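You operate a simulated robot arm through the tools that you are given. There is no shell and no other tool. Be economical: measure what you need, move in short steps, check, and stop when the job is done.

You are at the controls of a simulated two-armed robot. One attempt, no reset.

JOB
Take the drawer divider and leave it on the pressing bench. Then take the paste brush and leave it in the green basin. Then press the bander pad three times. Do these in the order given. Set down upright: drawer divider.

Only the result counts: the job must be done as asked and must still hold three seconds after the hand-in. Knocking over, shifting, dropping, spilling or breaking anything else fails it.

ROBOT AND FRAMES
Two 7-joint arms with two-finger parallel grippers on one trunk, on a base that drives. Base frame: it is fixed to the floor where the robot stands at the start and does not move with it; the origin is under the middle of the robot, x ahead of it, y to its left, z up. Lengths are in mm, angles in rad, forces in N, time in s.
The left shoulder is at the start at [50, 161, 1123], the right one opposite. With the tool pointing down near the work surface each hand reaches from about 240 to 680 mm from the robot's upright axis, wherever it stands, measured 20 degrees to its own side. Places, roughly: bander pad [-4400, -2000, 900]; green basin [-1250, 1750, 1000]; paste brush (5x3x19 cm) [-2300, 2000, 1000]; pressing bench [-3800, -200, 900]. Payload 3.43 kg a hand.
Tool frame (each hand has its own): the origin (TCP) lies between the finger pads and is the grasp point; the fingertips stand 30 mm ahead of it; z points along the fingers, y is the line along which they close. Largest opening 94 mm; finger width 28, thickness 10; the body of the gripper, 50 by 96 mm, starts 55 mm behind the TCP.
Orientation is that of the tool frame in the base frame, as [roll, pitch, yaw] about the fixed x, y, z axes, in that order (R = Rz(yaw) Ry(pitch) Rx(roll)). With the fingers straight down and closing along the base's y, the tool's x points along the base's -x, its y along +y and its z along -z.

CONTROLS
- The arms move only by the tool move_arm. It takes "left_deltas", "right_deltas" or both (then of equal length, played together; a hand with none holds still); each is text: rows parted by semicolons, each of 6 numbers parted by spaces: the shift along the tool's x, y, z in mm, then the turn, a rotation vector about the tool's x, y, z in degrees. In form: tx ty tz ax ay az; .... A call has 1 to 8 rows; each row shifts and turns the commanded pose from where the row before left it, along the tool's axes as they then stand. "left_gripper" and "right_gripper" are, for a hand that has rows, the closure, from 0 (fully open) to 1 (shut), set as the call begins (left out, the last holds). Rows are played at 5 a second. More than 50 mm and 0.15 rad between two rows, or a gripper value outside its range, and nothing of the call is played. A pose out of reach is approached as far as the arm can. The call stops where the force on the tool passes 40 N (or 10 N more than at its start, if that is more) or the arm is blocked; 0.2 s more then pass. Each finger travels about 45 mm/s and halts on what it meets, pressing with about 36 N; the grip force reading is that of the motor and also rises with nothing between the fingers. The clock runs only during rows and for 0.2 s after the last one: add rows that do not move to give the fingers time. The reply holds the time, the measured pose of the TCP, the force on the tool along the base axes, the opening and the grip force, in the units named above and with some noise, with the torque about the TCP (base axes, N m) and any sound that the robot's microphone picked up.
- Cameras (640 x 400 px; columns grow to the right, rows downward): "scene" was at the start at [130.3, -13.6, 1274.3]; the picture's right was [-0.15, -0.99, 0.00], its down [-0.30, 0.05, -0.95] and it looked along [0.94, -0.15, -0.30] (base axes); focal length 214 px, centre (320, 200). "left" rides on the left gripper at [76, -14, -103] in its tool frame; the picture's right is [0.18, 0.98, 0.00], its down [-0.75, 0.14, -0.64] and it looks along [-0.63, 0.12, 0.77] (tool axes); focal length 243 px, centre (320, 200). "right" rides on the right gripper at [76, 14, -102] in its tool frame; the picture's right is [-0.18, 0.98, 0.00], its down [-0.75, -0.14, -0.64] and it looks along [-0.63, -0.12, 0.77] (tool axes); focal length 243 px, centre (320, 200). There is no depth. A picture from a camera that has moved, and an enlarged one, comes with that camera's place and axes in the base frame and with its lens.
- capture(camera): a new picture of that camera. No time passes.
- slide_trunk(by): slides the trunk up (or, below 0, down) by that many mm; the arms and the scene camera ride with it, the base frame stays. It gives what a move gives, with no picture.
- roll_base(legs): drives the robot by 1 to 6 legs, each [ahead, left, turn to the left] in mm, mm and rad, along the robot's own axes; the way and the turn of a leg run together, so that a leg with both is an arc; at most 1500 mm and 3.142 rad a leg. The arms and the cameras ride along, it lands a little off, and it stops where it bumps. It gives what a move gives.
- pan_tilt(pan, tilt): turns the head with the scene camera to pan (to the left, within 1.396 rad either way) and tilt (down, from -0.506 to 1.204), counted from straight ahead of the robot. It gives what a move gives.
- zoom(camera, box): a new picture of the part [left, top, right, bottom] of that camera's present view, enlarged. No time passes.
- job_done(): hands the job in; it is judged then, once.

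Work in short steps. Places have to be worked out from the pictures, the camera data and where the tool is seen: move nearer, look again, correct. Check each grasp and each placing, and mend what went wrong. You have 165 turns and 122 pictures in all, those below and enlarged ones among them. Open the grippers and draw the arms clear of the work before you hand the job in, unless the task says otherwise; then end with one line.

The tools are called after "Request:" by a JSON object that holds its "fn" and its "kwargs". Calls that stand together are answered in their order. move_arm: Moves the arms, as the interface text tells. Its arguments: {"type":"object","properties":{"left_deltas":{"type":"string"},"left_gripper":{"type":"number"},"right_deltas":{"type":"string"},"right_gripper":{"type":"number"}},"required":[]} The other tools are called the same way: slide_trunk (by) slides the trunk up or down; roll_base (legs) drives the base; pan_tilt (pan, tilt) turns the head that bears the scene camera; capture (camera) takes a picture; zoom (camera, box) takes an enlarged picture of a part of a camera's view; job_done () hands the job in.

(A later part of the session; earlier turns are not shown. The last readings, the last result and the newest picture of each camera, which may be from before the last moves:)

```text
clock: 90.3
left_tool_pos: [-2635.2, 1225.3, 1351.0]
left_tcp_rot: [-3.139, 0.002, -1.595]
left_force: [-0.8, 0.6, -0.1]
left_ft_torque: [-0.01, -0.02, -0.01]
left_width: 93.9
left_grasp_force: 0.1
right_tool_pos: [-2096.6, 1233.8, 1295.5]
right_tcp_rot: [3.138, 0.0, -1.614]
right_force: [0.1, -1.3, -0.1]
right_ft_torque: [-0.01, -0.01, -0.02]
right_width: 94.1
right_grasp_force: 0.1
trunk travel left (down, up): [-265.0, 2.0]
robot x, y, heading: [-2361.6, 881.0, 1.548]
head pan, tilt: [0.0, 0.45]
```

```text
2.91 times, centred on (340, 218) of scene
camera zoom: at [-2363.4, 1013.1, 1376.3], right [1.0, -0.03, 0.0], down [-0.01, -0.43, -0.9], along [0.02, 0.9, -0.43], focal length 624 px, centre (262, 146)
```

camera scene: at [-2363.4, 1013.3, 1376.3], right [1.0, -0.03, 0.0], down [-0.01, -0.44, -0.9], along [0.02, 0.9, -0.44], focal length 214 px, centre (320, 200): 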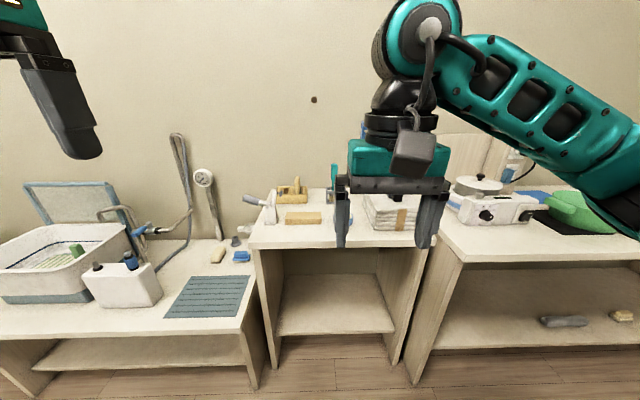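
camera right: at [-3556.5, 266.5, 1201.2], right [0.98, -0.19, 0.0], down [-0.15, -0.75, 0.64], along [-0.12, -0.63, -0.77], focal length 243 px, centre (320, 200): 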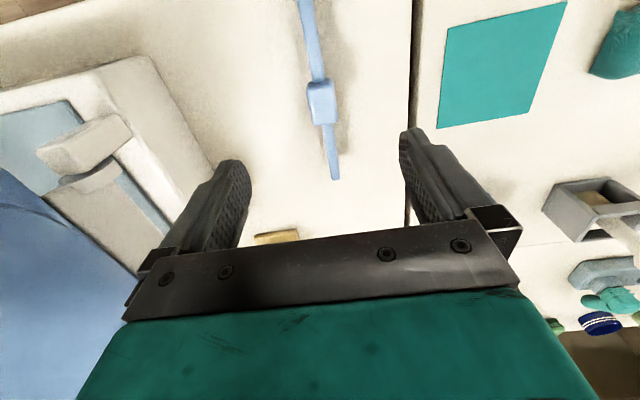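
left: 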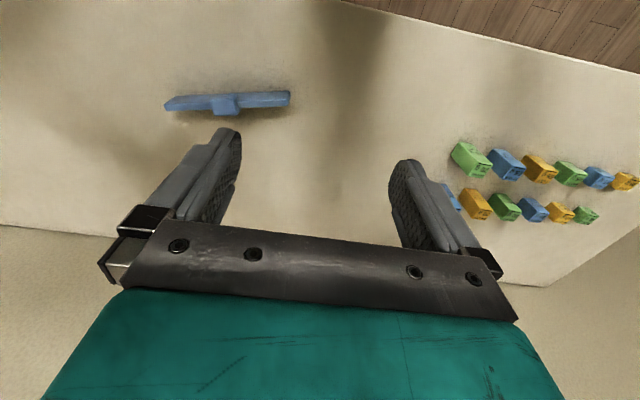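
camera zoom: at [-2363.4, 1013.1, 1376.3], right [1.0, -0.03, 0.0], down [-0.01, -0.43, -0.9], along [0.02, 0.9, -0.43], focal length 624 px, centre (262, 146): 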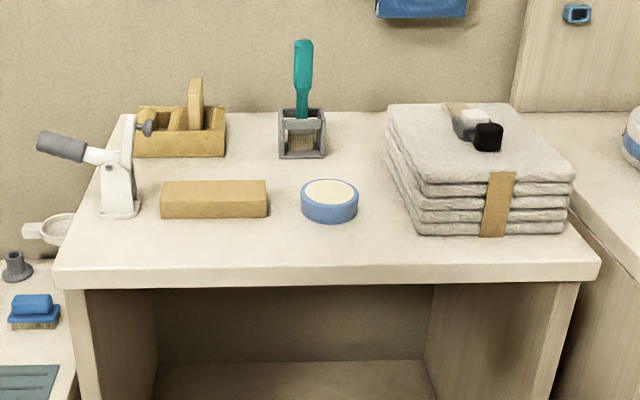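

The paste brush is the teal-handled brush standing in a little holder at about [-2271, 1990], top at z≈1098, holder rim ≈975. I'll grasp its handle with the right hand tilted forward 40°. I move the base to about [-2432, 1250] first.

Request:
{"fn": "roll_base", "kwargs": {"legs": [[0, 70, 0.024], [330, 0, 0]]}}

Request:
{"fn": "move_arm", "kwargs": {"right_deltas": "0 0 0 0 -8 0; 0 0 0 0 -8 0; 0 0 0 0 -8 0; 0 0 0 0 -8 0; 0 0 0 0 -8 0; 0 0 0 0 0 0"}}

Request:
{"fn": "capture", "kwargs": {"camera": "scene"}}

Request:
{"fn": "capture", "kwargs": {"camera": "right"}}

```text
clock: 93.1
left_tool_pos: [-2711.8, 1551.0, 1349.1]
left_tcp_rot: [-3.141, 0.002, -1.572]
left_force: [-1.4, 0.1, 0.4]
left_ft_torque: [-0.04, 0.0, -0.02]
left_width: 94.1
left_grasp_force: 0.1
right_tool_pos: [-2173.5, 1571.6, 1295.3]
right_tcp_rot: [-3.14, 0.001, -1.59]
right_force: [0.1, 0.0, 0.8]
right_ft_torque: [0.0, 0.03, -0.04]
right_width: 93.8
right_grasp_force: 0.1
trunk travel left (down, up): [-265.0, 2.0]
robot x, y, heading: [-2432.3, 1213.2, 1.568]
head pan, tilt: [0.0, 0.45]
```

```text
clock: 94.5
left_tool_pos: [-2712.2, 1550.2, 1350.1]
left_tcp_rot: [-3.14, 0.003, -1.568]
left_force: [0.1, 0.0, 0.3]
left_ft_torque: [0.0, -0.01, 0.01]
left_width: 93.8
left_grasp_force: 0.1
right_tool_pos: [-2172.4, 1571.1, 1294.7]
right_tcp_rot: [3.139, 0.7, -1.588]
right_force: [0.1, -0.1, 0.3]
right_ft_torque: [0.0, -0.02, 0.01]
right_width: 94.0
right_grasp_force: 0.0
trunk travel left (down, up): [-265.0, 2.0]
robot x, y, heading: [-2433.5, 1212.4, 1.569]
head pan, tilt: [0.0, 0.45]
```

```text
93 pictures are left
camera scene: at [-2435.4, 1344.6, 1376.2], right [1.0, 0.0, 0.0], down [0.0, -0.44, -0.9], along [0.0, 0.9, -0.44], focal length 214 px, centre (320, 200)
```

scene: 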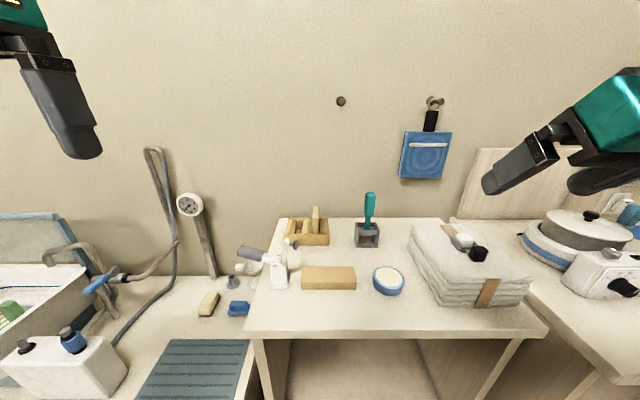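

```text
92 pictures are left
camera right: at [-2190.1, 1446.5, 1325.0], right [-0.98, 0.16, 0.12], down [0.14, 0.16, 0.98], along [0.14, 0.97, -0.18], focal length 243 px, centre (320, 200)
```

right: 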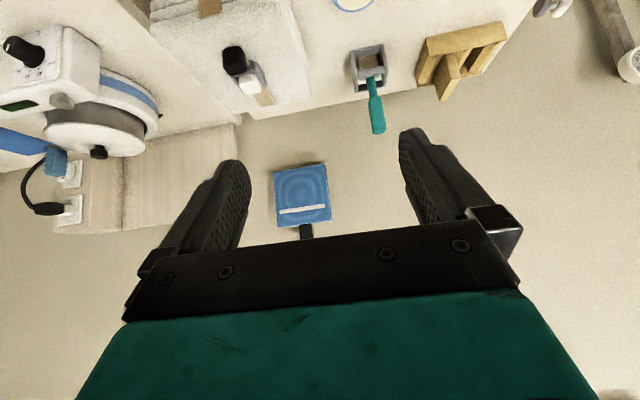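

Triangulation puts the brush top at [-2267, 2002, 1082]. I move the tilted right hand to just in front of the handle, fingers open along x.

Request:
{"fn": "move_arm", "kwargs": {"right_deltas": "-11.2 12 42 0 0 0; -11.2 12 42 0 0 0; -11.2 12 42 0 0 0; -11.2 12 42 0 0 0; -11.2 12 42 0 0 0; -11.2 12 42 0 0 0; -11.2 12 42 0 0 0; -11.2 12 42 0 0 0"}}

Request:
{"fn": "capture", "kwargs": {"camera": "scene"}}

Request:
{"fn": "capture", "kwargs": {"camera": "right"}}

```text
clock: 96.3
left_tool_pos: [-2712.1, 1550.6, 1349.7]
left_tcp_rot: [-3.141, 0.001, -1.568]
left_force: [0.2, -0.5, 1.1]
left_ft_torque: [-0.01, -0.05, -0.01]
left_width: 93.8
left_grasp_force: 0.0
right_tool_pos: [-2264.5, 1858.6, 1095.2]
right_tcp_rot: [3.141, 0.701, -1.589]
right_force: [-0.8, 0.1, 0.7]
right_ft_torque: [-0.01, 0.01, 0.02]
right_width: 94.0
right_grasp_force: 0.1
trunk travel left (down, up): [-265.0, 2.0]
robot x, y, heading: [-2432.7, 1210.9, 1.565]
head pan, tilt: [0.0, 0.45]
```

```text
91 pictures are left
camera scene: at [-2435.7, 1345.1, 1376.1], right [1.0, 0.0, 0.0], down [0.0, -0.44, -0.9], along [0.0, 0.9, -0.44], focal length 214 px, centre (320, 200)
```

scene: 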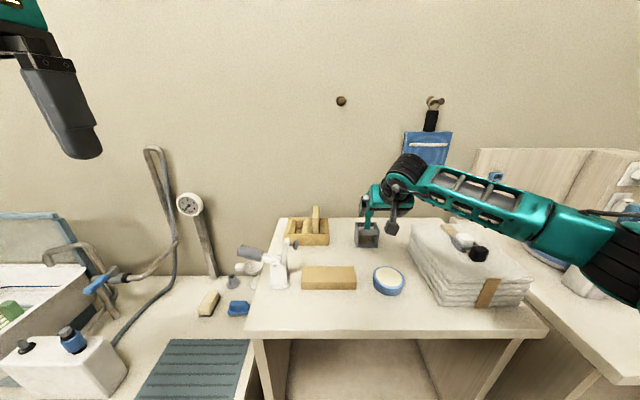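

```text
90 pictures are left
camera right: at [-2281.4, 1734.5, 1125.7], right [-0.98, 0.16, 0.12], down [0.14, 0.16, 0.98], along [0.14, 0.97, -0.18], focal length 243 px, centre (320, 200)
```

right: 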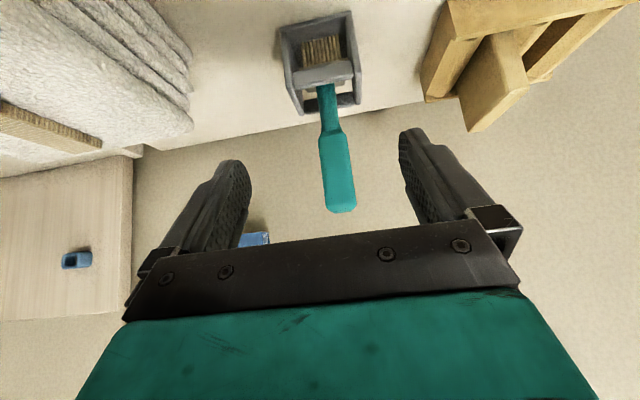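

The handle is centred between the fingers; its mid is at [-2265, 1998, 1047]. I advance onto it.

Request:
{"fn": "move_arm", "kwargs": {"right_deltas": "-19 0.5 31 0 0 0; -19 0.5 31 0 0 0; -19 0.5 31 0 0 0; -19 0.5 31 0 0 0; 0 0 0 0 0 0"}}

Request:
{"fn": "capture", "kwargs": {"camera": "right"}}

```text
clock: 97.5
left_tool_pos: [-2711.3, 1550.9, 1351.1]
left_tcp_rot: [-3.141, 0.002, -1.571]
left_force: [0.1, 0.0, 0.1]
left_ft_torque: [0.02, 0.02, -0.05]
left_width: 94.0
left_grasp_force: 0.0
right_tool_pos: [-2264.7, 1977.5, 1056.9]
right_tcp_rot: [3.14, 0.698, -1.59]
right_force: [0.2, -0.5, 1.3]
right_ft_torque: [0.03, -0.01, 0.0]
right_width: 94.0
right_grasp_force: 0.1
right hand out of reach, approached as far as the arm can: row 4
trunk travel left (down, up): [-265.0, 2.0]
robot x, y, heading: [-2431.1, 1214.5, 1.569]
head pan, tilt: [0.0, 0.45]
```

```text
89 pictures are left
camera right: at [-2280.5, 1854.6, 1085.9], right [-0.98, 0.16, 0.12], down [0.15, 0.16, 0.98], along [0.14, 0.97, -0.18], focal length 243 px, centre (320, 200)
```

right: 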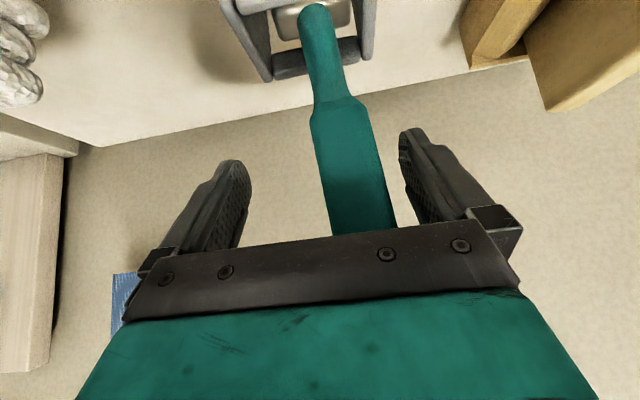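

Reach ended at y=1977; the handle lies ~12 mm to the picture's right. I roll the base 25 mm ahead and shift 12 mm sideways.

Request:
{"fn": "roll_base", "kwargs": {"legs": [[25, 0, 0]]}}

Request:
{"fn": "move_arm", "kwargs": {"right_deltas": "0 6 0 0 0 0; 0 6 0 0 0 0; 0 0 0 0 0 0"}}

Request:
{"fn": "capture", "kwargs": {"camera": "right"}}

Request:
{"fn": "zoom", "kwargs": {"camera": "scene", "box": [310, 160, 450, 260]}}

```text
clock: 98.3
left_tool_pos: [-2711.7, 1575.1, 1349.8]
left_tcp_rot: [-3.141, 0.001, -1.57]
left_force: [-0.5, -0.2, 0.5]
left_ft_torque: [-0.01, 0.01, 0.0]
left_width: 94.1
left_grasp_force: 0.1
right_tool_pos: [-2263.8, 2003.8, 1056.0]
right_tcp_rot: [3.141, 0.699, -1.591]
right_force: [-0.3, 0.4, -1.0]
right_ft_torque: [-0.01, -0.01, 0.03]
right_width: 94.1
right_grasp_force: 0.0
trunk travel left (down, up): [-265.0, 2.0]
robot x, y, heading: [-2432.9, 1236.8, 1.572]
head pan, tilt: [0.0, 0.45]
```

```text
clock: 99.1
left_tool_pos: [-2711.8, 1574.6, 1350.0]
left_tcp_rot: [-3.138, 0.001, -1.57]
left_force: [-0.2, -0.1, 0.1]
left_ft_torque: [0.04, -0.02, -0.04]
left_width: 94.1
left_grasp_force: 0.0
right_tool_pos: [-2274.8, 2002.0, 1055.8]
right_tcp_rot: [-3.141, 0.698, -1.59]
right_force: [-0.2, -0.5, -0.2]
right_ft_torque: [0.01, 0.0, 0.01]
right_width: 94.0
right_grasp_force: 0.1
trunk travel left (down, up): [-265.0, 2.0]
robot x, y, heading: [-2437.5, 1237.1, 1.564]
head pan, tilt: [0.0, 0.45]
```

```text
88 pictures are left
camera right: at [-2291.7, 1878.0, 1085.0], right [-0.98, 0.16, 0.12], down [0.14, 0.16, 0.98], along [0.14, 0.97, -0.18], focal length 243 px, centre (320, 200)
```

right: 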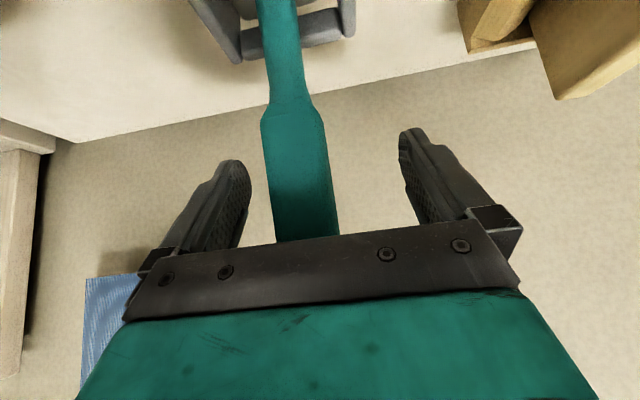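

```text
4.00 times, centred on (380, 210) of scene
camera zoom: at [-2435.1, 1369.1, 1376.3], right [1.0, 0.0, 0.0], down [0.0, -0.44, -0.9], along [0.0, 0.9, -0.44], focal length 858 px, centre (80, 160)
```

zoom: 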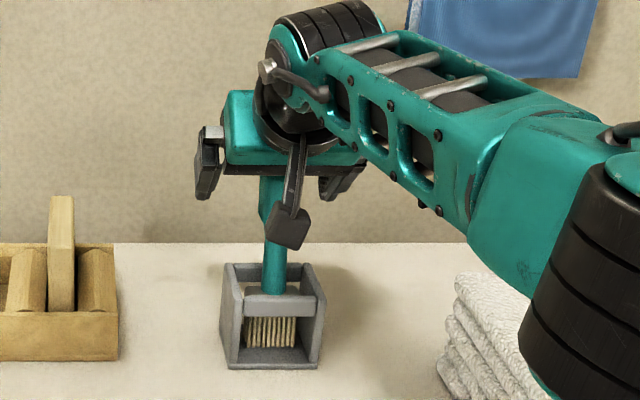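

Now the handle is ~8–10 mm to the other side (brush x≈-2265). I shift back 8 mm and close.

Request:
{"fn": "move_arm", "kwargs": {"right_deltas": "0 -8 0 0 0 0; 0 0 0 0 0 0"}}

Request:
{"fn": "move_arm", "kwargs": {"right_deltas": "0 0 0 0 0 0; 0 0 0 0 0 0; 0 0 0 0 0 0; 0 0 0 0 0 0; 0 0 0 0 0 0; 0 0 0 0 0 0", "right_gripper": 1}}

Request:
{"fn": "capture", "kwargs": {"camera": "right"}}

```text
clock: 99.7
left_tool_pos: [-2711.7, 1574.6, 1351.1]
left_tcp_rot: [-3.139, 0.002, -1.572]
left_force: [-0.2, -0.1, 0.6]
left_ft_torque: [0.02, -0.03, 0.01]
left_width: 93.9
left_grasp_force: 0.1
right_tool_pos: [-2269.5, 2003.4, 1055.3]
right_tcp_rot: [3.14, 0.7, -1.591]
right_force: [0.4, 0.8, 0.5]
right_ft_torque: [0.0, -0.04, 0.03]
right_width: 94.1
right_grasp_force: 0.0
trunk travel left (down, up): [-265.0, 2.0]
robot x, y, heading: [-2437.8, 1232.0, 1.571]
head pan, tilt: [0.0, 0.45]
```

```text
clock: 101.1
left_tool_pos: [-2712.8, 1574.7, 1350.1]
left_tcp_rot: [-3.14, 0.001, -1.571]
left_force: [-0.4, 0.0, 0.7]
left_ft_torque: [-0.02, 0.0, 0.03]
left_width: 94.1
left_grasp_force: 0.1
right_tool_pos: [-2269.6, 2004.1, 1055.5]
right_tcp_rot: [3.141, 0.7, -1.59]
right_force: [0.0, 0.7, 0.2]
right_ft_torque: [-0.01, -0.06, 0.01]
right_width: 33.8
right_grasp_force: 36.2
trunk travel left (down, up): [-265.0, 2.0]
robot x, y, heading: [-2434.3, 1239.9, 1.563]
head pan, tilt: [0.0, 0.45]
```

```text
86 pictures are left
camera right: at [-2283.9, 1878.9, 1085.8], right [-0.98, 0.16, 0.12], down [0.14, 0.16, 0.98], along [0.14, 0.97, -0.18], focal length 243 px, centre (320, 200)
```

right: 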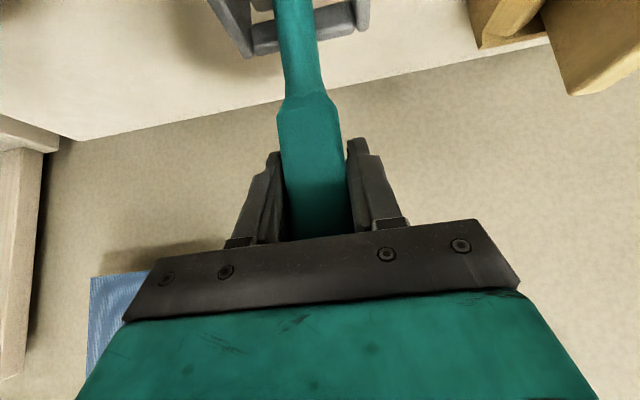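

Gripped (33.8 mm). I lift straight up a bit first and check forces.

Request:
{"fn": "move_arm", "kwargs": {"right_deltas": "-6.4 0 -7.7 0 0 0; -6.4 0 -7.7 0 0 0; -6.4 0 -7.7 0 0 0; 0 0 0 0 0 0"}}

Request:
{"fn": "zoom", "kwargs": {"camera": "scene", "box": [310, 160, 450, 260]}}

```text
clock: 102.1
left_tool_pos: [-2712.0, 1574.5, 1350.4]
left_tcp_rot: [-3.14, 0.002, -1.571]
left_force: [-0.1, 0.5, -0.2]
left_ft_torque: [-0.04, -0.01, -0.02]
left_width: 94.3
left_grasp_force: 0.1
right_tool_pos: [-2268.5, 2002.2, 1085.6]
right_tcp_rot: [3.14, 0.698, -1.591]
right_force: [0.4, 0.4, -0.7]
right_ft_torque: [0.02, 0.0, -0.02]
right_width: 34.0
right_grasp_force: 36.4
trunk travel left (down, up): [-265.0, 2.0]
robot x, y, heading: [-2434.9, 1237.7, 1.567]
head pan, tilt: [0.0, 0.45]
```

```text
4.00 times, centred on (380, 210) of scene
camera zoom: at [-2435.1, 1369.3, 1376.2], right [1.0, 0.0, 0.0], down [0.0, -0.44, -0.9], along [0.0, 0.9, -0.44], focal length 858 px, centre (80, 160)
```

zoom: 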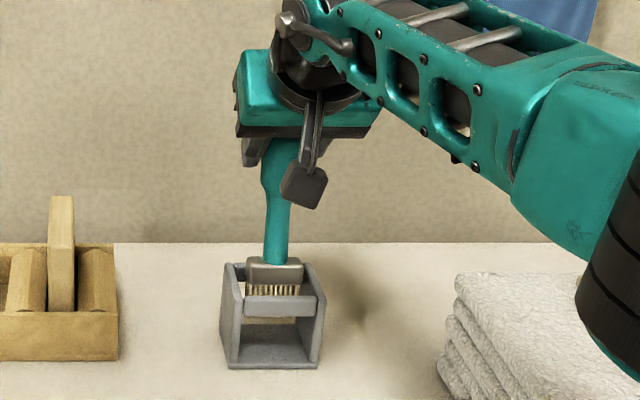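

The brush rises freely and the holder stays. I keep lifting.

Request:
{"fn": "move_arm", "kwargs": {"right_deltas": "-9.6 0 -11.5 0 0 0; -9.6 0 -11.5 0 0 0; -9.6 0 -11.5 0 0 0; -9.6 0 -11.5 0 0 0; -9.6 0 -11.5 0 0 0; -9.6 0 -11.5 0 0 0; 0 0 0 0 0 0"}}

Request:
{"fn": "zoom", "kwargs": {"camera": "scene", "box": [310, 160, 450, 260]}}

```text
clock: 103.7
left_tool_pos: [-2712.8, 1575.3, 1351.0]
left_tcp_rot: [-3.139, 0.002, -1.571]
left_force: [-0.3, 0.5, 0.3]
left_ft_torque: [0.01, -0.01, -0.04]
left_width: 94.2
left_grasp_force: 0.1
right_tool_pos: [-2268.5, 1999.8, 1167.0]
right_tcp_rot: [3.14, 0.699, -1.589]
right_force: [-0.2, 0.0, -0.9]
right_ft_torque: [0.03, 0.02, 0.0]
right_width: 34.0
right_grasp_force: 36.2
right hand out of reach, approached as far as the arm can: row 6
trunk travel left (down, up): [-265.0, 2.0]
robot x, y, heading: [-2431.6, 1236.2, 1.568]
head pan, tilt: [0.0, 0.45]
```

```text
4.00 times, centred on (380, 210) of scene
camera zoom: at [-2435.1, 1369.2, 1376.2], right [1.0, 0.0, 0.0], down [0.0, -0.44, -0.9], along [0.0, 0.9, -0.44], focal length 858 px, centre (80, 160)
```

zoom: 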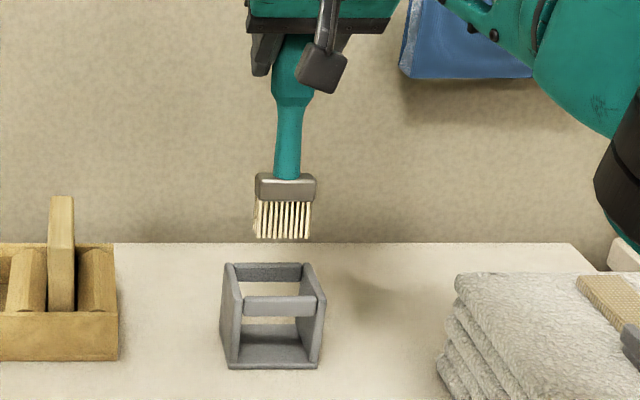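

The brush is free. I back the base off 350 mm, then draw the hand in and up.

Request:
{"fn": "roll_base", "kwargs": {"legs": [[-350, 0, 0]]}}

Request:
{"fn": "move_arm", "kwargs": {"right_deltas": "20 0 -38 0 0 0; 20 0 -38 0 0 0; 20 0 -38 0 0 0; 20 0 -38 0 0 0; 20 0 -38 0 0 0; 20 0 -38 0 0 0; 0 0 0 0 0 0"}}

Request:
{"fn": "roll_base", "kwargs": {"legs": [[0, -950, 0.0]]}}

Request:
{"fn": "pan_tilt", "kwargs": {"pan": -0.1, "tilt": 0.5}}

Request:
{"fn": "capture", "kwargs": {"camera": "scene"}}

```text
clock: 106.0
left_tool_pos: [-2712.2, 1235.1, 1350.5]
left_tcp_rot: [-3.139, 0.002, -1.569]
left_force: [0.4, -0.8, -0.3]
left_ft_torque: [-0.01, 0.0, -0.02]
left_width: 94.1
left_grasp_force: 0.0
right_tool_pos: [-2269.6, 1660.0, 1167.8]
right_tcp_rot: [3.14, 0.699, -1.589]
right_force: [0.9, 0.1, -1.5]
right_ft_torque: [0.0, -0.03, 0.01]
right_width: 33.5
right_grasp_force: 36.3
trunk travel left (down, up): [-265.0, 2.0]
robot x, y, heading: [-2432.9, 899.1, 1.571]
head pan, tilt: [0.0, 0.45]
```

```text
clock: 107.6
left_tool_pos: [-2715.1, 1235.6, 1351.6]
left_tcp_rot: [-3.14, 0.002, -1.568]
left_force: [-0.4, 0.4, -0.5]
left_ft_torque: [0.0, -0.01, -0.02]
left_width: 94.0
left_grasp_force: 0.1
right_tool_pos: [-2273.1, 1421.2, 1262.3]
right_tcp_rot: [3.14, 0.697, -1.589]
right_force: [0.3, 1.7, -1.0]
right_ft_torque: [-0.01, -0.01, 0.03]
right_width: 33.7
right_grasp_force: 36.5
trunk travel left (down, up): [-265.0, 2.0]
robot x, y, heading: [-2434.2, 896.1, 1.57]
head pan, tilt: [0.0, 0.45]
```

```text
clock: 112.5
left_tool_pos: [-1771.5, 1233.9, 1350.8]
left_tcp_rot: [-3.138, 0.002, -1.574]
left_force: [0.0, -0.8, 0.0]
left_ft_torque: [0.02, 0.01, -0.01]
left_width: 94.1
left_grasp_force: 0.0
right_tool_pos: [-1330.5, 1417.4, 1262.3]
right_tcp_rot: [3.14, 0.7, -1.594]
right_force: [0.4, 0.5, 0.1]
right_ft_torque: [0.05, -0.01, -0.02]
right_width: 33.8
right_grasp_force: 36.2
trunk travel left (down, up): [-265.0, 2.0]
robot x, y, heading: [-1495.8, 893.2, 1.57]
head pan, tilt: [0.0, 0.45]
```

```text
clock: 113.1
left_tool_pos: [-1772.3, 1234.2, 1350.5]
left_tcp_rot: [-3.139, 0.0, -1.573]
left_force: [-0.3, -0.6, 0.3]
left_ft_torque: [-0.02, 0.0, 0.01]
left_width: 94.1
left_grasp_force: 0.1
right_tool_pos: [-1331.6, 1417.2, 1261.5]
right_tcp_rot: [3.141, 0.698, -1.594]
right_force: [-0.4, -0.7, -0.7]
right_ft_torque: [0.02, -0.01, 0.01]
right_width: 33.7
right_grasp_force: 35.7
trunk travel left (down, up): [-265.0, 2.0]
robot x, y, heading: [-1494.4, 894.4, 1.567]
head pan, tilt: [-0.099, 0.499]
```

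```text
83 pictures are left
camera scene: at [-1487.3, 1026.0, 1371.8], right [0.99, -0.1, 0.0], down [-0.05, -0.48, -0.88], along [0.09, 0.87, -0.48], focal length 214 px, centre (320, 200)
```

scene: 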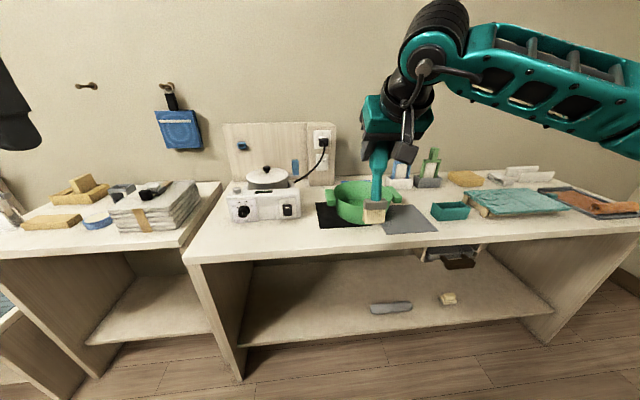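

The green basin stands on a black mat just behind the brush. I zoom in.

Request:
{"fn": "zoom", "kwargs": {"camera": "scene", "box": [290, 150, 450, 250]}}

Request:
{"fn": "capture", "kwargs": {"camera": "right"}}

```text
4.00 times, centred on (370, 200) of scene
camera zoom: at [-1487.3, 1026.0, 1371.8], right [0.99, -0.1, 0.0], down [-0.05, -0.48, -0.88], along [0.09, 0.87, -0.48], focal length 858 px, centre (120, 200)
```

zoom: 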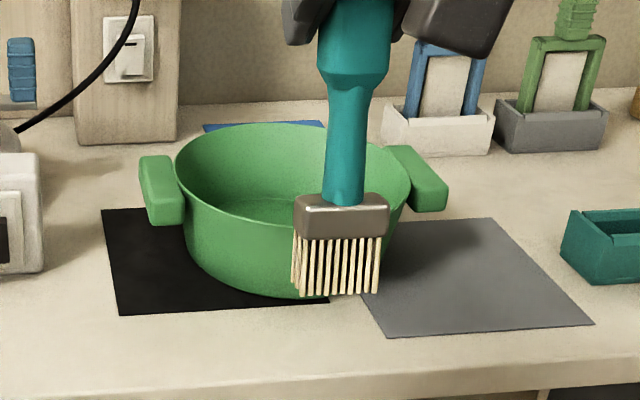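

```text
81 pictures are left
camera right: at [-1348.4, 1294.0, 1291.6], right [-0.98, 0.16, 0.12], down [0.15, 0.16, 0.98], along [0.14, 0.97, -0.18], focal length 243 px, centre (320, 200)
```

right: 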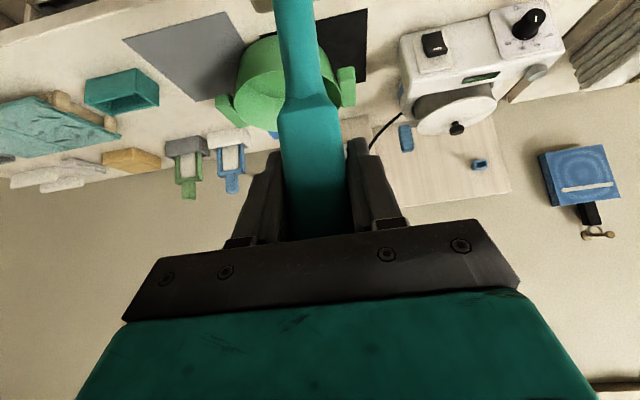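

Basin: centre ≈[-1237, 1775], rim z≈980, radius ≈120. I tilt the hand 20° more (so the brush leans with bristles forward) and drive to bring it over the basin at height.

Request:
{"fn": "move_arm", "kwargs": {"right_deltas": "0 0 0 0 -7 0; 0 0 0 0 -7 0; 0 0 0 0 -6 0; 0 0 0 0 0 0"}}

Request:
{"fn": "roll_base", "kwargs": {"legs": [[0, -95, 0], [290, 0, 0]]}}

Request:
{"fn": "capture", "kwargs": {"camera": "scene"}}

Request:
{"fn": "capture", "kwargs": {"camera": "right"}}

```text
clock: 114.1
left_tool_pos: [-1772.3, 1235.0, 1349.7]
left_tcp_rot: [-3.141, 0.001, -1.575]
left_force: [-0.5, -0.3, 0.3]
left_ft_torque: [-0.02, 0.01, 0.01]
left_width: 93.9
left_grasp_force: 0.0
right_tool_pos: [-1332.4, 1419.2, 1261.6]
right_tcp_rot: [3.14, 1.048, -1.595]
right_force: [0.7, -0.2, -0.7]
right_ft_torque: [-0.02, 0.01, 0.01]
right_width: 33.7
right_grasp_force: 35.2
trunk travel left (down, up): [-265.0, 2.0]
robot x, y, heading: [-1493.5, 896.9, 1.566]
head pan, tilt: [-0.099, 0.499]
```

```text
clock: 116.9
left_tool_pos: [-1672.4, 1520.8, 1349.9]
left_tcp_rot: [-3.142, 0.0, -1.578]
left_force: [0.3, 1.1, 0.5]
left_ft_torque: [-0.04, 0.01, 0.0]
left_width: 94.2
left_grasp_force: 0.0
right_tool_pos: [-1230.9, 1704.7, 1262.0]
right_tcp_rot: [3.141, 1.047, -1.6]
right_force: [-0.2, -0.5, -0.1]
right_ft_torque: [0.01, 0.02, 0.01]
right_width: 33.7
right_grasp_force: 36.7
trunk travel left (down, up): [-265.0, 2.0]
robot x, y, heading: [-1396.2, 1180.2, 1.557]
head pan, tilt: [-0.099, 0.499]
```

```text
80 pictures are left
camera scene: at [-1387.8, 1312.1, 1371.7], right [0.99, -0.11, 0.0], down [-0.05, -0.48, -0.88], along [0.1, 0.87, -0.48], focal length 214 px, centre (320, 200)
```

scene: 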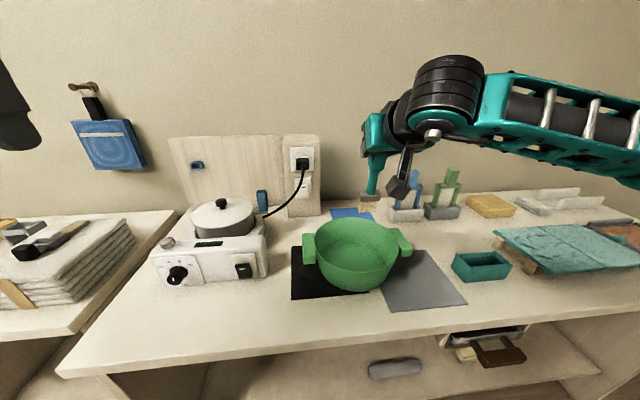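

```text
79 pictures are left
camera right: at [-1247.8, 1577.2, 1247.3], right [-0.98, 0.12, 0.16], down [0.14, -0.18, 0.97], along [0.14, 0.98, 0.16], focal length 243 px, centre (320, 200)
```

right: 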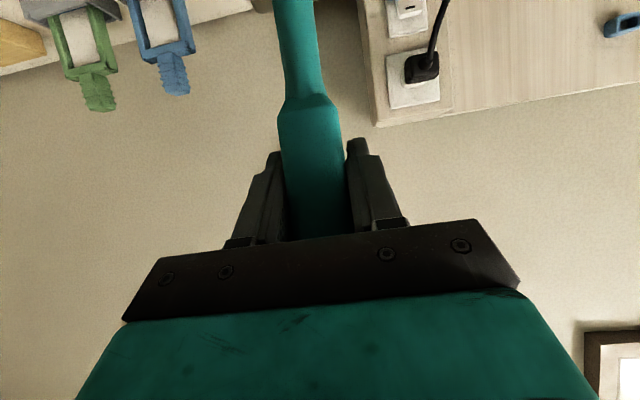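

Refined basin centre: [-1232, 1766], radius 118. Brush bottom is at about [-1215, 1760, 1112]. I move it 66 mm forward and 10 mm left, then lower partly into the basin.

Request:
{"fn": "move_arm", "kwargs": {"right_deltas": "-16.5 6 28.5 0 0 0; -16.5 6 28.5 0 0 0; 0 0 0 0 0 0; 34.6 0 20 0 0 0; 34.6 0 20 0 0 0; 34.6 0 20 0 0 0; 0 0 0 0 0 0"}}

Request:
{"fn": "capture", "kwargs": {"camera": "scene"}}

Request:
{"fn": "capture", "kwargs": {"camera": "right"}}

```text
clock: 118.5
left_tool_pos: [-1673.4, 1520.6, 1350.8]
left_tcp_rot: [-3.14, 0.001, -1.578]
left_force: [0.0, 0.1, 0.6]
left_ft_torque: [-0.02, -0.04, 0.01]
left_width: 94.0
left_grasp_force: 0.1
right_tool_pos: [-1241.9, 1768.7, 1141.4]
right_tcp_rot: [3.14, 1.049, -1.603]
right_force: [0.4, 0.1, -0.9]
right_ft_torque: [-0.02, 0.0, -0.02]
right_width: 33.8
right_grasp_force: 36.0
trunk travel left (down, up): [-265.0, 2.0]
robot x, y, heading: [-1396.1, 1178.5, 1.562]
head pan, tilt: [-0.099, 0.499]
```

```text
78 pictures are left
camera scene: at [-1387.9, 1311.3, 1371.8], right [0.99, -0.11, 0.0], down [-0.05, -0.48, -0.88], along [0.1, 0.87, -0.48], focal length 214 px, centre (320, 200)
```

scene: 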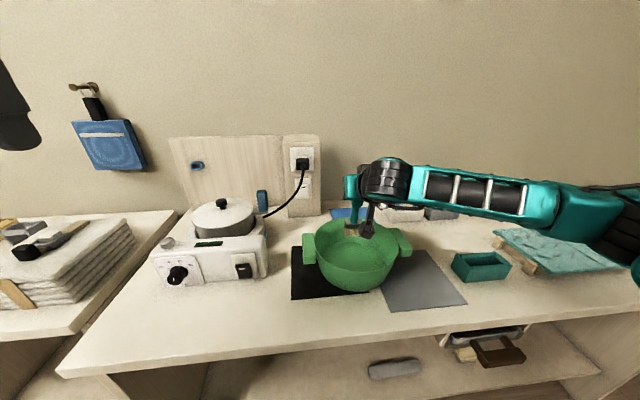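

```text
77 pictures are left
camera right: at [-1259.7, 1642.4, 1128.0], right [-0.98, 0.12, 0.16], down [0.14, -0.18, 0.97], along [0.14, 0.98, 0.16], focal length 243 px, centre (320, 200)
```

right: 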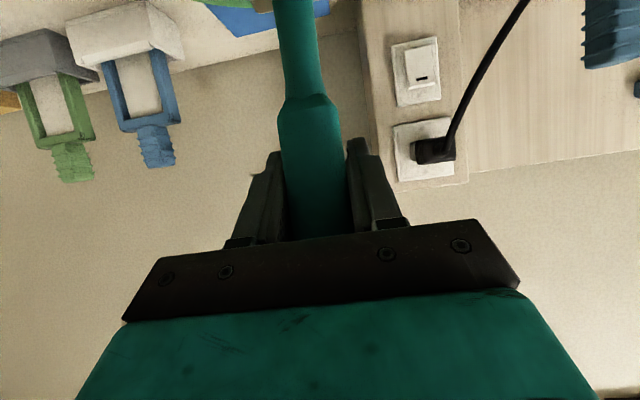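

Request:
{"fn": "zoom", "kwargs": {"camera": "scene", "box": [290, 170, 450, 300]}}

```text
3.08 times, centred on (370, 235) of scene
camera zoom: at [-1387.9, 1311.3, 1371.8], right [0.99, -0.11, 0.0], down [-0.05, -0.48, -0.88], along [0.1, 0.87, -0.48], focal length 660 px, centre (166, 92)
```

zoom: 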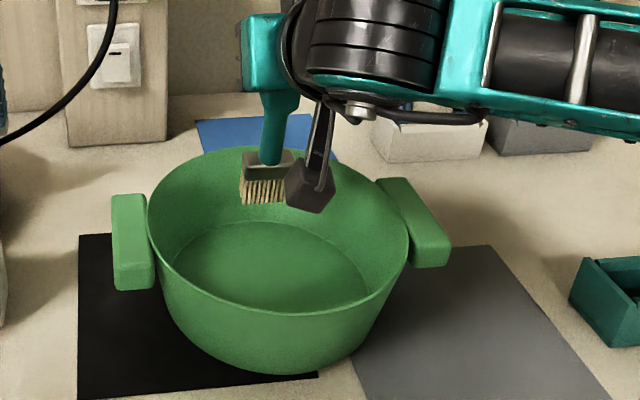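

The bristles are inside the basin's outline and above its far half of the floor. I lower 45 mm more, then feel for the floor.

Request:
{"fn": "move_arm", "kwargs": {"right_deltas": "17.3 0 10 0 0 0; 17.3 0 10 0 0 0; 4.3 0 2.5 0 0 0; 0 0 0 0 0 0"}}

Request:
{"fn": "zoom", "kwargs": {"camera": "scene", "box": [290, 170, 450, 300]}}

```text
clock: 119.5
left_tool_pos: [-1671.9, 1520.9, 1350.3]
left_tcp_rot: [-3.138, 0.0, -1.577]
left_force: [0.1, -0.2, -0.4]
left_ft_torque: [-0.01, 0.01, 0.02]
left_width: 94.1
left_grasp_force: 0.0
right_tool_pos: [-1240.0, 1768.4, 1097.8]
right_tcp_rot: [3.139, 1.047, -1.597]
right_force: [-0.8, 0.7, -1.1]
right_ft_torque: [-0.02, 0.03, -0.01]
right_width: 33.7
right_grasp_force: 35.7
trunk travel left (down, up): [-265.0, 2.0]
robot x, y, heading: [-1393.8, 1180.4, 1.561]
head pan, tilt: [-0.099, 0.499]
```

```text
3.08 times, centred on (370, 235) of scene
camera zoom: at [-1387.8, 1311.5, 1371.8], right [0.99, -0.11, 0.0], down [-0.05, -0.48, -0.88], along [0.1, 0.87, -0.48], focal length 660 px, centre (166, 92)
```

zoom: 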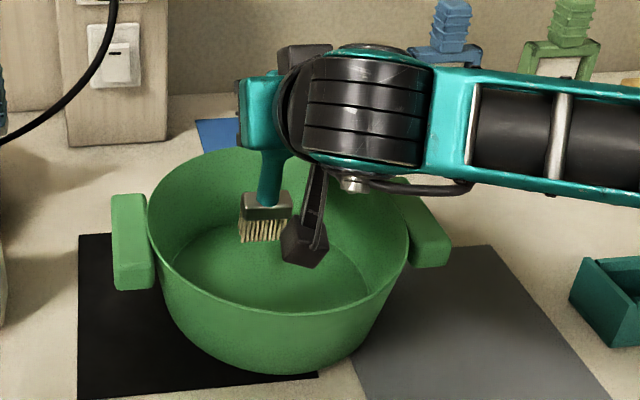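

Still clear; I go down in 5 mm rows until contact.

Request:
{"fn": "move_arm", "kwargs": {"right_deltas": "4.3 0 2.5 0 0 0; 4.3 0 2.5 0 0 0; 4.3 0 2.5 0 0 0; 4.3 0 2.5 0 0 0; 0 0 0 0 0 0"}}

Request:
{"fn": "zoom", "kwargs": {"camera": "scene", "box": [290, 170, 450, 300]}}

```text
clock: 120.7
left_tool_pos: [-1671.4, 1520.8, 1350.8]
left_tcp_rot: [-3.139, 0.001, -1.578]
left_force: [0.3, -0.1, -0.8]
left_ft_torque: [0.0, -0.04, -0.01]
left_width: 93.9
left_grasp_force: 0.0
right_tool_pos: [-1241.2, 1768.5, 1076.4]
right_tcp_rot: [3.139, 1.048, -1.599]
right_force: [-0.1, 0.6, -0.5]
right_ft_torque: [-0.02, 0.02, -0.02]
right_width: 33.3
right_grasp_force: 35.7
trunk travel left (down, up): [-265.0, 2.0]
robot x, y, heading: [-1396.7, 1179.9, 1.56]
head pan, tilt: [-0.099, 0.499]
```

```text
3.08 times, centred on (370, 235) of scene
camera zoom: at [-1387.8, 1311.5, 1371.8], right [0.99, -0.11, 0.0], down [-0.05, -0.48, -0.88], along [0.1, 0.87, -0.48], focal length 660 px, centre (166, 92)
```

zoom: 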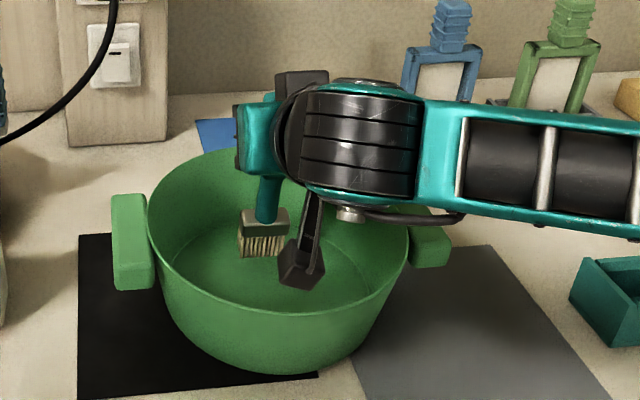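

The bristles are near the floor's centre; I move 30 mm forward and continue down gently.

Request:
{"fn": "move_arm", "kwargs": {"right_deltas": "-7.5 0 13 0 0 0; -7.5 0 13 0 0 0; 0 0 0 0 0 0; 3.5 0 2 0 0 0; 0 0 0 0 0 0; 3.5 0 2 0 0 0; 0 0 0 0 0 0"}}

```text
clock: 122.3
left_tool_pos: [-1672.6, 1521.7, 1350.6]
left_tcp_rot: [-3.141, 0.002, -1.579]
left_force: [0.0, -0.6, 0.0]
left_ft_torque: [-0.03, -0.04, -0.01]
left_width: 94.1
left_grasp_force: 0.1
right_tool_pos: [-1240.5, 1798.8, 1070.0]
right_tcp_rot: [3.138, 1.048, -1.598]
right_force: [1.1, -0.8, -0.7]
right_ft_torque: [-0.01, -0.03, 0.02]
right_width: 33.8
right_grasp_force: 36.9
trunk travel left (down, up): [-265.0, 2.0]
robot x, y, heading: [-1393.7, 1179.6, 1.557]
head pan, tilt: [-0.099, 0.499]
```

Request:
{"fn": "move_arm", "kwargs": {"right_deltas": "2.6 0 1.5 0 0 0; 0 0 0 0 0 0; 2.6 0 1.5 0 0 0; 0 0 0 0 0 0; 2.6 0 1.5 0 0 0; 0 0 0 0 0 0; 0 0 0 0 0 0"}}

Request:
{"fn": "zoom", "kwargs": {"camera": "scene", "box": [290, 170, 450, 300]}}

```text
clock: 123.9
left_tool_pos: [-1672.2, 1520.8, 1350.3]
left_tcp_rot: [3.142, 0.001, -1.577]
left_force: [0.3, 0.4, 0.0]
left_ft_torque: [-0.01, 0.01, -0.01]
left_width: 94.1
left_grasp_force: 0.0
right_tool_pos: [-1240.8, 1799.8, 1060.5]
right_tcp_rot: [3.139, 1.046, -1.598]
right_force: [0.7, 0.2, -1.0]
right_ft_torque: [-0.03, -0.01, 0.02]
right_width: 33.8
right_grasp_force: 35.5
trunk travel left (down, up): [-265.0, 2.0]
robot x, y, heading: [-1396.3, 1175.3, 1.563]
head pan, tilt: [-0.099, 0.499]
```

```text
3.08 times, centred on (370, 235) of scene
camera zoom: at [-1387.8, 1311.5, 1371.8], right [0.99, -0.11, 0.0], down [-0.05, -0.48, -0.88], along [0.1, 0.87, -0.48], focal length 660 px, centre (166, 92)
```

zoom: 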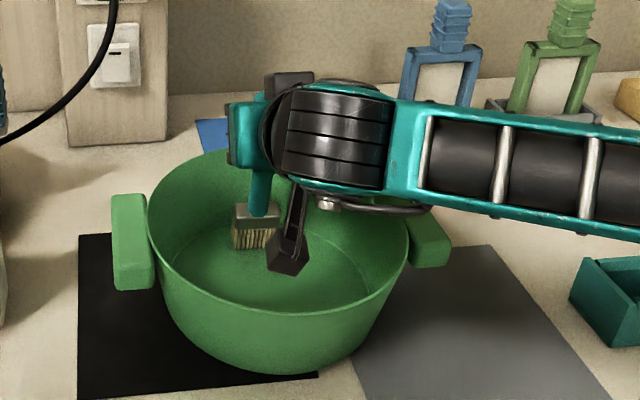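

Nearly there; a few more millimetres.

Request:
{"fn": "move_arm", "kwargs": {"right_deltas": "2.6 0 1.5 0 0 0; 0 0 0 0 0 0; 2.6 0 1.5 0 0 0; 0 0 0 0 0 0; 2.6 0 1.5 0 0 0; 0 0 0 0 0 0; 0 0 0 0 0 0"}}

```text
clock: 125.5
left_tool_pos: [-1671.9, 1517.3, 1351.2]
left_tcp_rot: [-3.139, 0.005, -1.577]
left_force: [0.0, -0.5, -0.7]
left_ft_torque: [0.0, 0.02, 0.03]
left_width: 93.8
left_grasp_force: 0.0
right_tool_pos: [-1240.4, 1798.5, 1058.6]
right_tcp_rot: [3.137, 1.06, -1.602]
right_force: [1.7, -4.4, 26.4]
right_ft_torque: [-0.23, -0.17, -0.04]
right_width: 33.7
right_grasp_force: 36.2
trunk travel left (down, up): [-265.0, 2.0]
robot x, y, heading: [-1395.4, 1180.8, 1.564]
head pan, tilt: [-0.099, 0.499]
```

Floor contact. I ease up 5 mm and open.

Request:
{"fn": "move_arm", "kwargs": {"right_deltas": "-4.8 0 -2.8 0 0 0; 0 0 0 0 0 0"}}

Request:
{"fn": "move_arm", "kwargs": {"right_deltas": "0 0 0 0 0 0; 0 0 0 0 0 0; 0 0 0 0 0 0; 0 0 0 0 0 0; 0 0 0 0 0 0; 0 0 0 0 0 0; 0 0 0 0 0 0; 0 0 0 0 0 0", "right_gripper": 0}}

Request:
{"fn": "zoom", "kwargs": {"camera": "scene", "box": [290, 170, 450, 300]}}

Request:
{"fn": "capture", "kwargs": {"camera": "right"}}

```text
clock: 126.1
left_tool_pos: [-1672.1, 1519.5, 1350.2]
left_tcp_rot: [-3.14, 0.005, -1.579]
left_force: [0.6, -0.3, 0.5]
left_ft_torque: [0.0, -0.01, 0.01]
left_width: 94.0
left_grasp_force: 0.1
right_tool_pos: [-1239.0, 1797.9, 1059.1]
right_tcp_rot: [3.141, 1.052, -1.599]
right_force: [-0.4, 4.5, 12.3]
right_ft_torque: [0.74, 0.12, 0.0]
right_width: 33.7
right_grasp_force: 35.7
trunk travel left (down, up): [-265.0, 2.0]
robot x, y, heading: [-1400.0, 1179.0, 1.564]
head pan, tilt: [-0.099, 0.499]
```

```text
clock: 127.9
left_tool_pos: [-1672.1, 1521.4, 1350.4]
left_tcp_rot: [-3.14, 0.003, -1.577]
left_force: [0.3, 0.5, -1.2]
left_ft_torque: [0.03, 0.02, 0.01]
left_width: 94.0
left_grasp_force: 0.1
right_tool_pos: [-1239.8, 1800.1, 1057.0]
right_tcp_rot: [3.14, 1.049, -1.599]
right_force: [-0.7, -0.9, 0.8]
right_ft_torque: [-0.04, 0.03, 0.03]
right_width: 93.9
right_grasp_force: 0.0
trunk travel left (down, up): [-265.0, 2.0]
robot x, y, heading: [-1395.5, 1179.6, 1.559]
head pan, tilt: [-0.099, 0.499]
```

```text
3.08 times, centred on (370, 235) of scene
camera zoom: at [-1387.8, 1311.4, 1371.8], right [0.99, -0.11, 0.0], down [-0.05, -0.48, -0.88], along [0.1, 0.87, -0.48], focal length 660 px, centre (166, 92)
```

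zoom: 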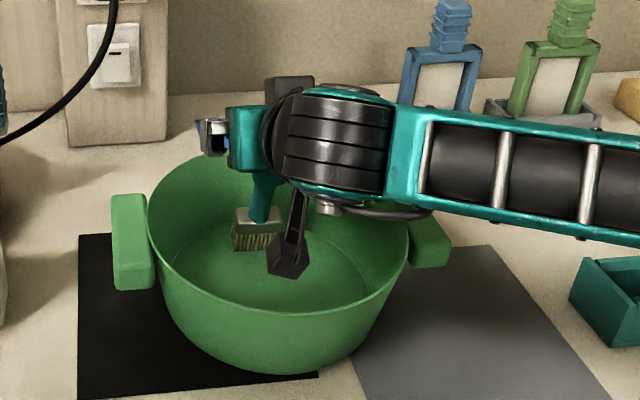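

```text
71 pictures are left
camera right: at [-1257.3, 1672.7, 1042.9], right [-0.98, 0.12, 0.16], down [0.14, -0.18, 0.97], along [0.14, 0.98, 0.16], focal length 243 px, centre (320, 200)
```

right: 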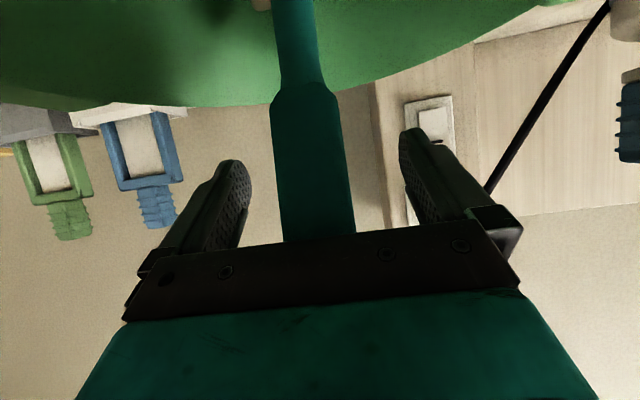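

The brush is released and leans toward the palm. I withdraw slowly along the fingers (back and up) so it can settle into the basin.

Request:
{"fn": "move_arm", "kwargs": {"right_deltas": "0 0 -15 0 0 0; 0 0 -15 0 0 0; 0 0 -20 0 0 0; -5 0 -25 0 0 0; -15 0 -30 0 0 0; -15 0 -35 0 0 0; -15 0 -40 0 0 0; -15 0 -40 0 0 0"}}

Request:
{"fn": "capture", "kwargs": {"camera": "scene"}}

Request:
{"fn": "zoom", "kwargs": {"camera": "scene", "box": [290, 170, 450, 300]}}

```text
clock: 129.7
left_tool_pos: [-1672.0, 1520.7, 1349.7]
left_tcp_rot: [-3.14, 0.002, -1.578]
left_force: [0.3, -0.3, 0.2]
left_ft_torque: [0.06, 0.0, 0.02]
left_width: 94.1
left_grasp_force: 0.1
right_tool_pos: [-1243.8, 1640.9, 1224.1]
right_tcp_rot: [3.141, 1.047, -1.597]
right_force: [0.0, 0.6, 0.1]
right_ft_torque: [0.01, 0.0, 0.01]
right_width: 94.2
right_grasp_force: 0.0
trunk travel left (down, up): [-265.0, 2.0]
robot x, y, heading: [-1395.6, 1183.9, 1.562]
head pan, tilt: [-0.099, 0.499]
```

```text
70 pictures are left
camera scene: at [-1388.0, 1310.9, 1371.8], right [0.99, -0.11, 0.0], down [-0.05, -0.48, -0.88], along [0.1, 0.87, -0.48], focal length 214 px, centre (320, 200)
```

scene: 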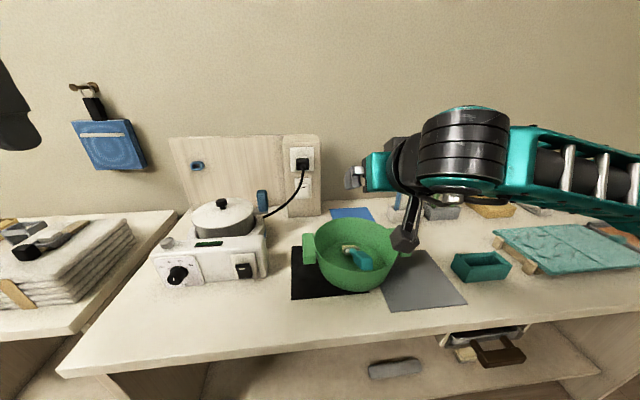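

```text
3.08 times, centred on (370, 235) of scene
camera zoom: at [-1388.0, 1310.9, 1371.8], right [0.99, -0.11, 0.0], down [-0.05, -0.48, -0.88], along [0.1, 0.87, -0.48], focal length 660 px, centre (166, 92)
```

zoom: 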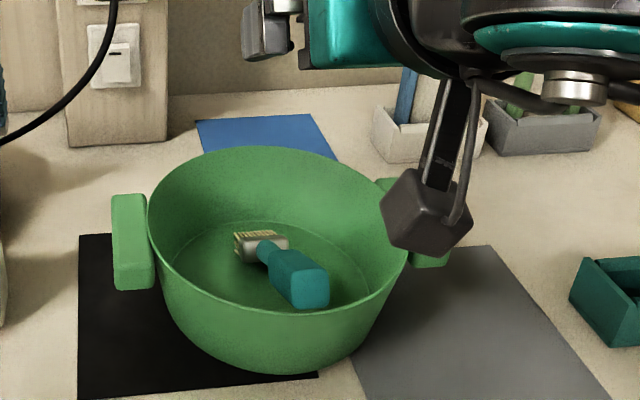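

The brush lies fully inside the basin. Now the pad: I back off, right the hand, turn to face -x and travel along y≈850.

Request:
{"fn": "roll_base", "kwargs": {"legs": [[-330, 0, 0]]}}

Request:
{"fn": "move_arm", "kwargs": {"right_deltas": "0 0 -20 0 8.5 0; 0 0 -20 0 8.5 0; 0 0 -20 0 8.5 0; 0 0 -10 0 8.5 0; 0 0 0 0 8.5 0; 0 0 0 0 8.5 0; 0 0 0 0 8.5 0; 0 0 0 0 0.5 0"}}

Request:
{"fn": "roll_base", "kwargs": {"legs": [[0, 0, 1.58], [1500, 0, 0], [1500, 0, 0], [450, 0, 0]]}}

Request:
{"fn": "pan_tilt", "kwargs": {"pan": 0.6, "tilt": 0.2}}

Request:
{"fn": "capture", "kwargs": {"camera": "scene"}}

```text
clock: 131.8
left_tool_pos: [-1674.0, 1197.1, 1350.5]
left_tcp_rot: [-3.14, 0.001, -1.584]
left_force: [-0.6, 0.3, 1.1]
left_ft_torque: [0.02, 0.03, 0.03]
left_width: 94.3
left_grasp_force: 0.1
right_tool_pos: [-1245.6, 1315.9, 1224.0]
right_tcp_rot: [3.14, 1.049, -1.606]
right_force: [0.2, 1.1, 0.6]
right_ft_torque: [-0.03, -0.01, -0.01]
right_width: 94.1
right_grasp_force: 0.0
trunk travel left (down, up): [-265.0, 2.0]
robot x, y, heading: [-1400.7, 852.6, 1.556]
head pan, tilt: [-0.099, 0.499]
```

```text
clock: 133.6
left_tool_pos: [-1674.1, 1197.6, 1350.1]
left_tcp_rot: [-3.14, 0.002, -1.584]
left_force: [0.2, 0.0, -0.6]
left_ft_torque: [0.02, -0.01, -0.03]
left_width: 93.7
left_grasp_force: 0.0
right_tool_pos: [-1247.8, 1263.5, 1270.3]
right_tcp_rot: [3.14, -0.001, -1.603]
right_force: [0.1, -0.1, 0.4]
right_ft_torque: [0.0, 0.04, -0.03]
right_width: 94.1
right_grasp_force: 0.1
trunk travel left (down, up): [-265.0, 2.0]
robot x, y, heading: [-1400.1, 855.5, 1.552]
head pan, tilt: [-0.099, 0.499]
```

```text
clock: 154.0
left_tool_pos: [-5161.7, 801.1, 1351.4]
left_tcp_rot: [-3.139, 0.003, -0.064]
left_force: [-0.8, 0.1, -0.1]
left_ft_torque: [-0.01, 0.01, 0.02]
left_width: 94.0
left_grasp_force: 0.1
right_tool_pos: [-5205.2, 1229.1, 1269.1]
right_tcp_rot: [3.141, 0.0, -0.084]
right_force: [-0.6, 0.0, -0.4]
right_ft_torque: [-0.01, -0.01, 0.02]
right_width: 93.9
right_grasp_force: 0.0
trunk travel left (down, up): [-265.0, 2.0]
robot x, y, heading: [-4803.4, 1055.4, 3.074]
head pan, tilt: [-0.099, 0.499]
```

```text
clock: 155.1
left_tool_pos: [-5161.5, 799.7, 1350.1]
left_tcp_rot: [-3.139, 0.001, -0.064]
left_force: [0.0, -0.4, -0.3]
left_ft_torque: [-0.01, 0.0, 0.0]
left_width: 94.0
left_grasp_force: 0.1
right_tool_pos: [-5206.1, 1229.6, 1269.6]
right_tcp_rot: [3.14, 0.001, -0.083]
right_force: [0.1, -0.2, -0.2]
right_ft_torque: [0.0, -0.01, -0.03]
right_width: 94.0
right_grasp_force: 0.1
trunk travel left (down, up): [-265.0, 2.0]
robot x, y, heading: [-4803.7, 1056.5, 3.071]
head pan, tilt: [0.6, 0.201]
```

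```text
68 pictures are left
camera scene: at [-4927.5, 1012.2, 1399.4], right [-0.51, 0.86, 0.0], down [0.17, 0.1, -0.98], along [-0.84, -0.5, -0.2], focal length 214 px, centre (320, 200)
```

scene: 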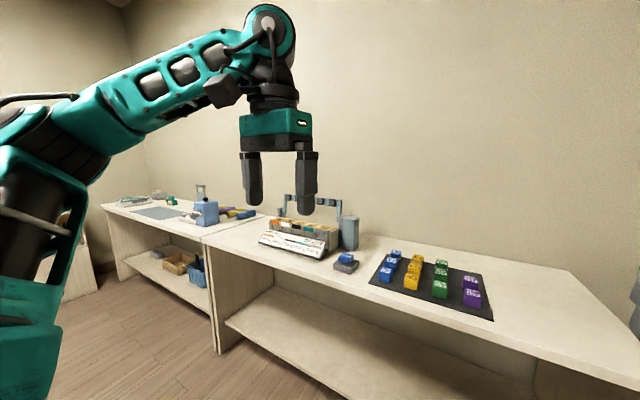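

Clear aisle. I turn left to face -y and look along it.

Request:
{"fn": "roll_base", "kwargs": {"legs": [[0, 0, 1.641]]}}

Request:
{"fn": "pan_tilt", "kwargs": {"pan": 0.0, "tilt": 0.2}}

Request:
{"fn": "capture", "kwargs": {"camera": "scene"}}

```text
clock: 159.5
left_tool_pos: [-4520.0, 723.5, 1350.4]
left_tcp_rot: [-3.14, 0.002, 1.591]
left_force: [-0.4, 0.2, 0.1]
left_ft_torque: [0.0, 0.0, -0.01]
left_width: 94.2
left_grasp_force: 0.1
right_tool_pos: [-4945.0, 642.3, 1269.2]
right_tcp_rot: [3.141, 0.0, 1.572]
right_force: [0.4, -0.5, 0.6]
right_ft_torque: [0.0, 0.02, 0.01]
right_width: 93.9
right_grasp_force: 0.1
trunk travel left (down, up): [-265.0, 2.0]
robot x, y, heading: [-4805.5, 1055.7, -1.554]
head pan, tilt: [0.6, 0.201]
```

```text
clock: 160.5
left_tool_pos: [-4520.1, 723.5, 1352.5]
left_tcp_rot: [-3.141, 0.001, 1.593]
left_force: [1.3, 0.4, -0.7]
left_ft_torque: [0.0, 0.0, 0.0]
left_width: 94.1
left_grasp_force: 0.0
right_tool_pos: [-4944.1, 642.4, 1268.9]
right_tcp_rot: [3.141, 0.001, 1.572]
right_force: [-0.4, -0.2, 0.0]
right_ft_torque: [0.0, 0.02, 0.02]
right_width: 94.0
right_grasp_force: 0.1
trunk travel left (down, up): [-265.0, 2.0]
robot x, y, heading: [-4805.6, 1058.1, -1.552]
head pan, tilt: [0.0, 0.201]
```

```text
67 pictures are left
camera scene: at [-4804.8, 923.6, 1399.5], right [-1.0, -0.02, 0.0], down [0.0, 0.2, -0.98], along [0.02, -0.98, -0.2], focal length 214 px, centre (320, 200)
```

scene: 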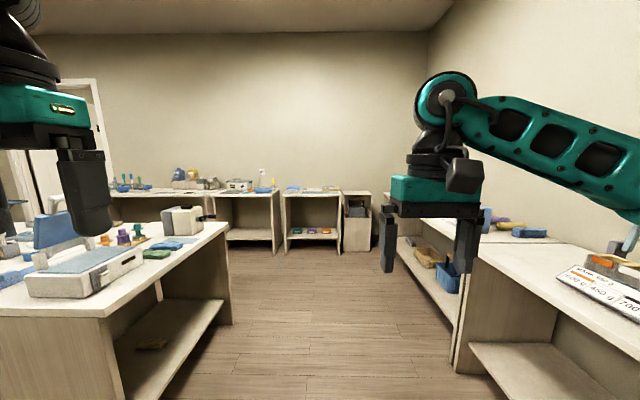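

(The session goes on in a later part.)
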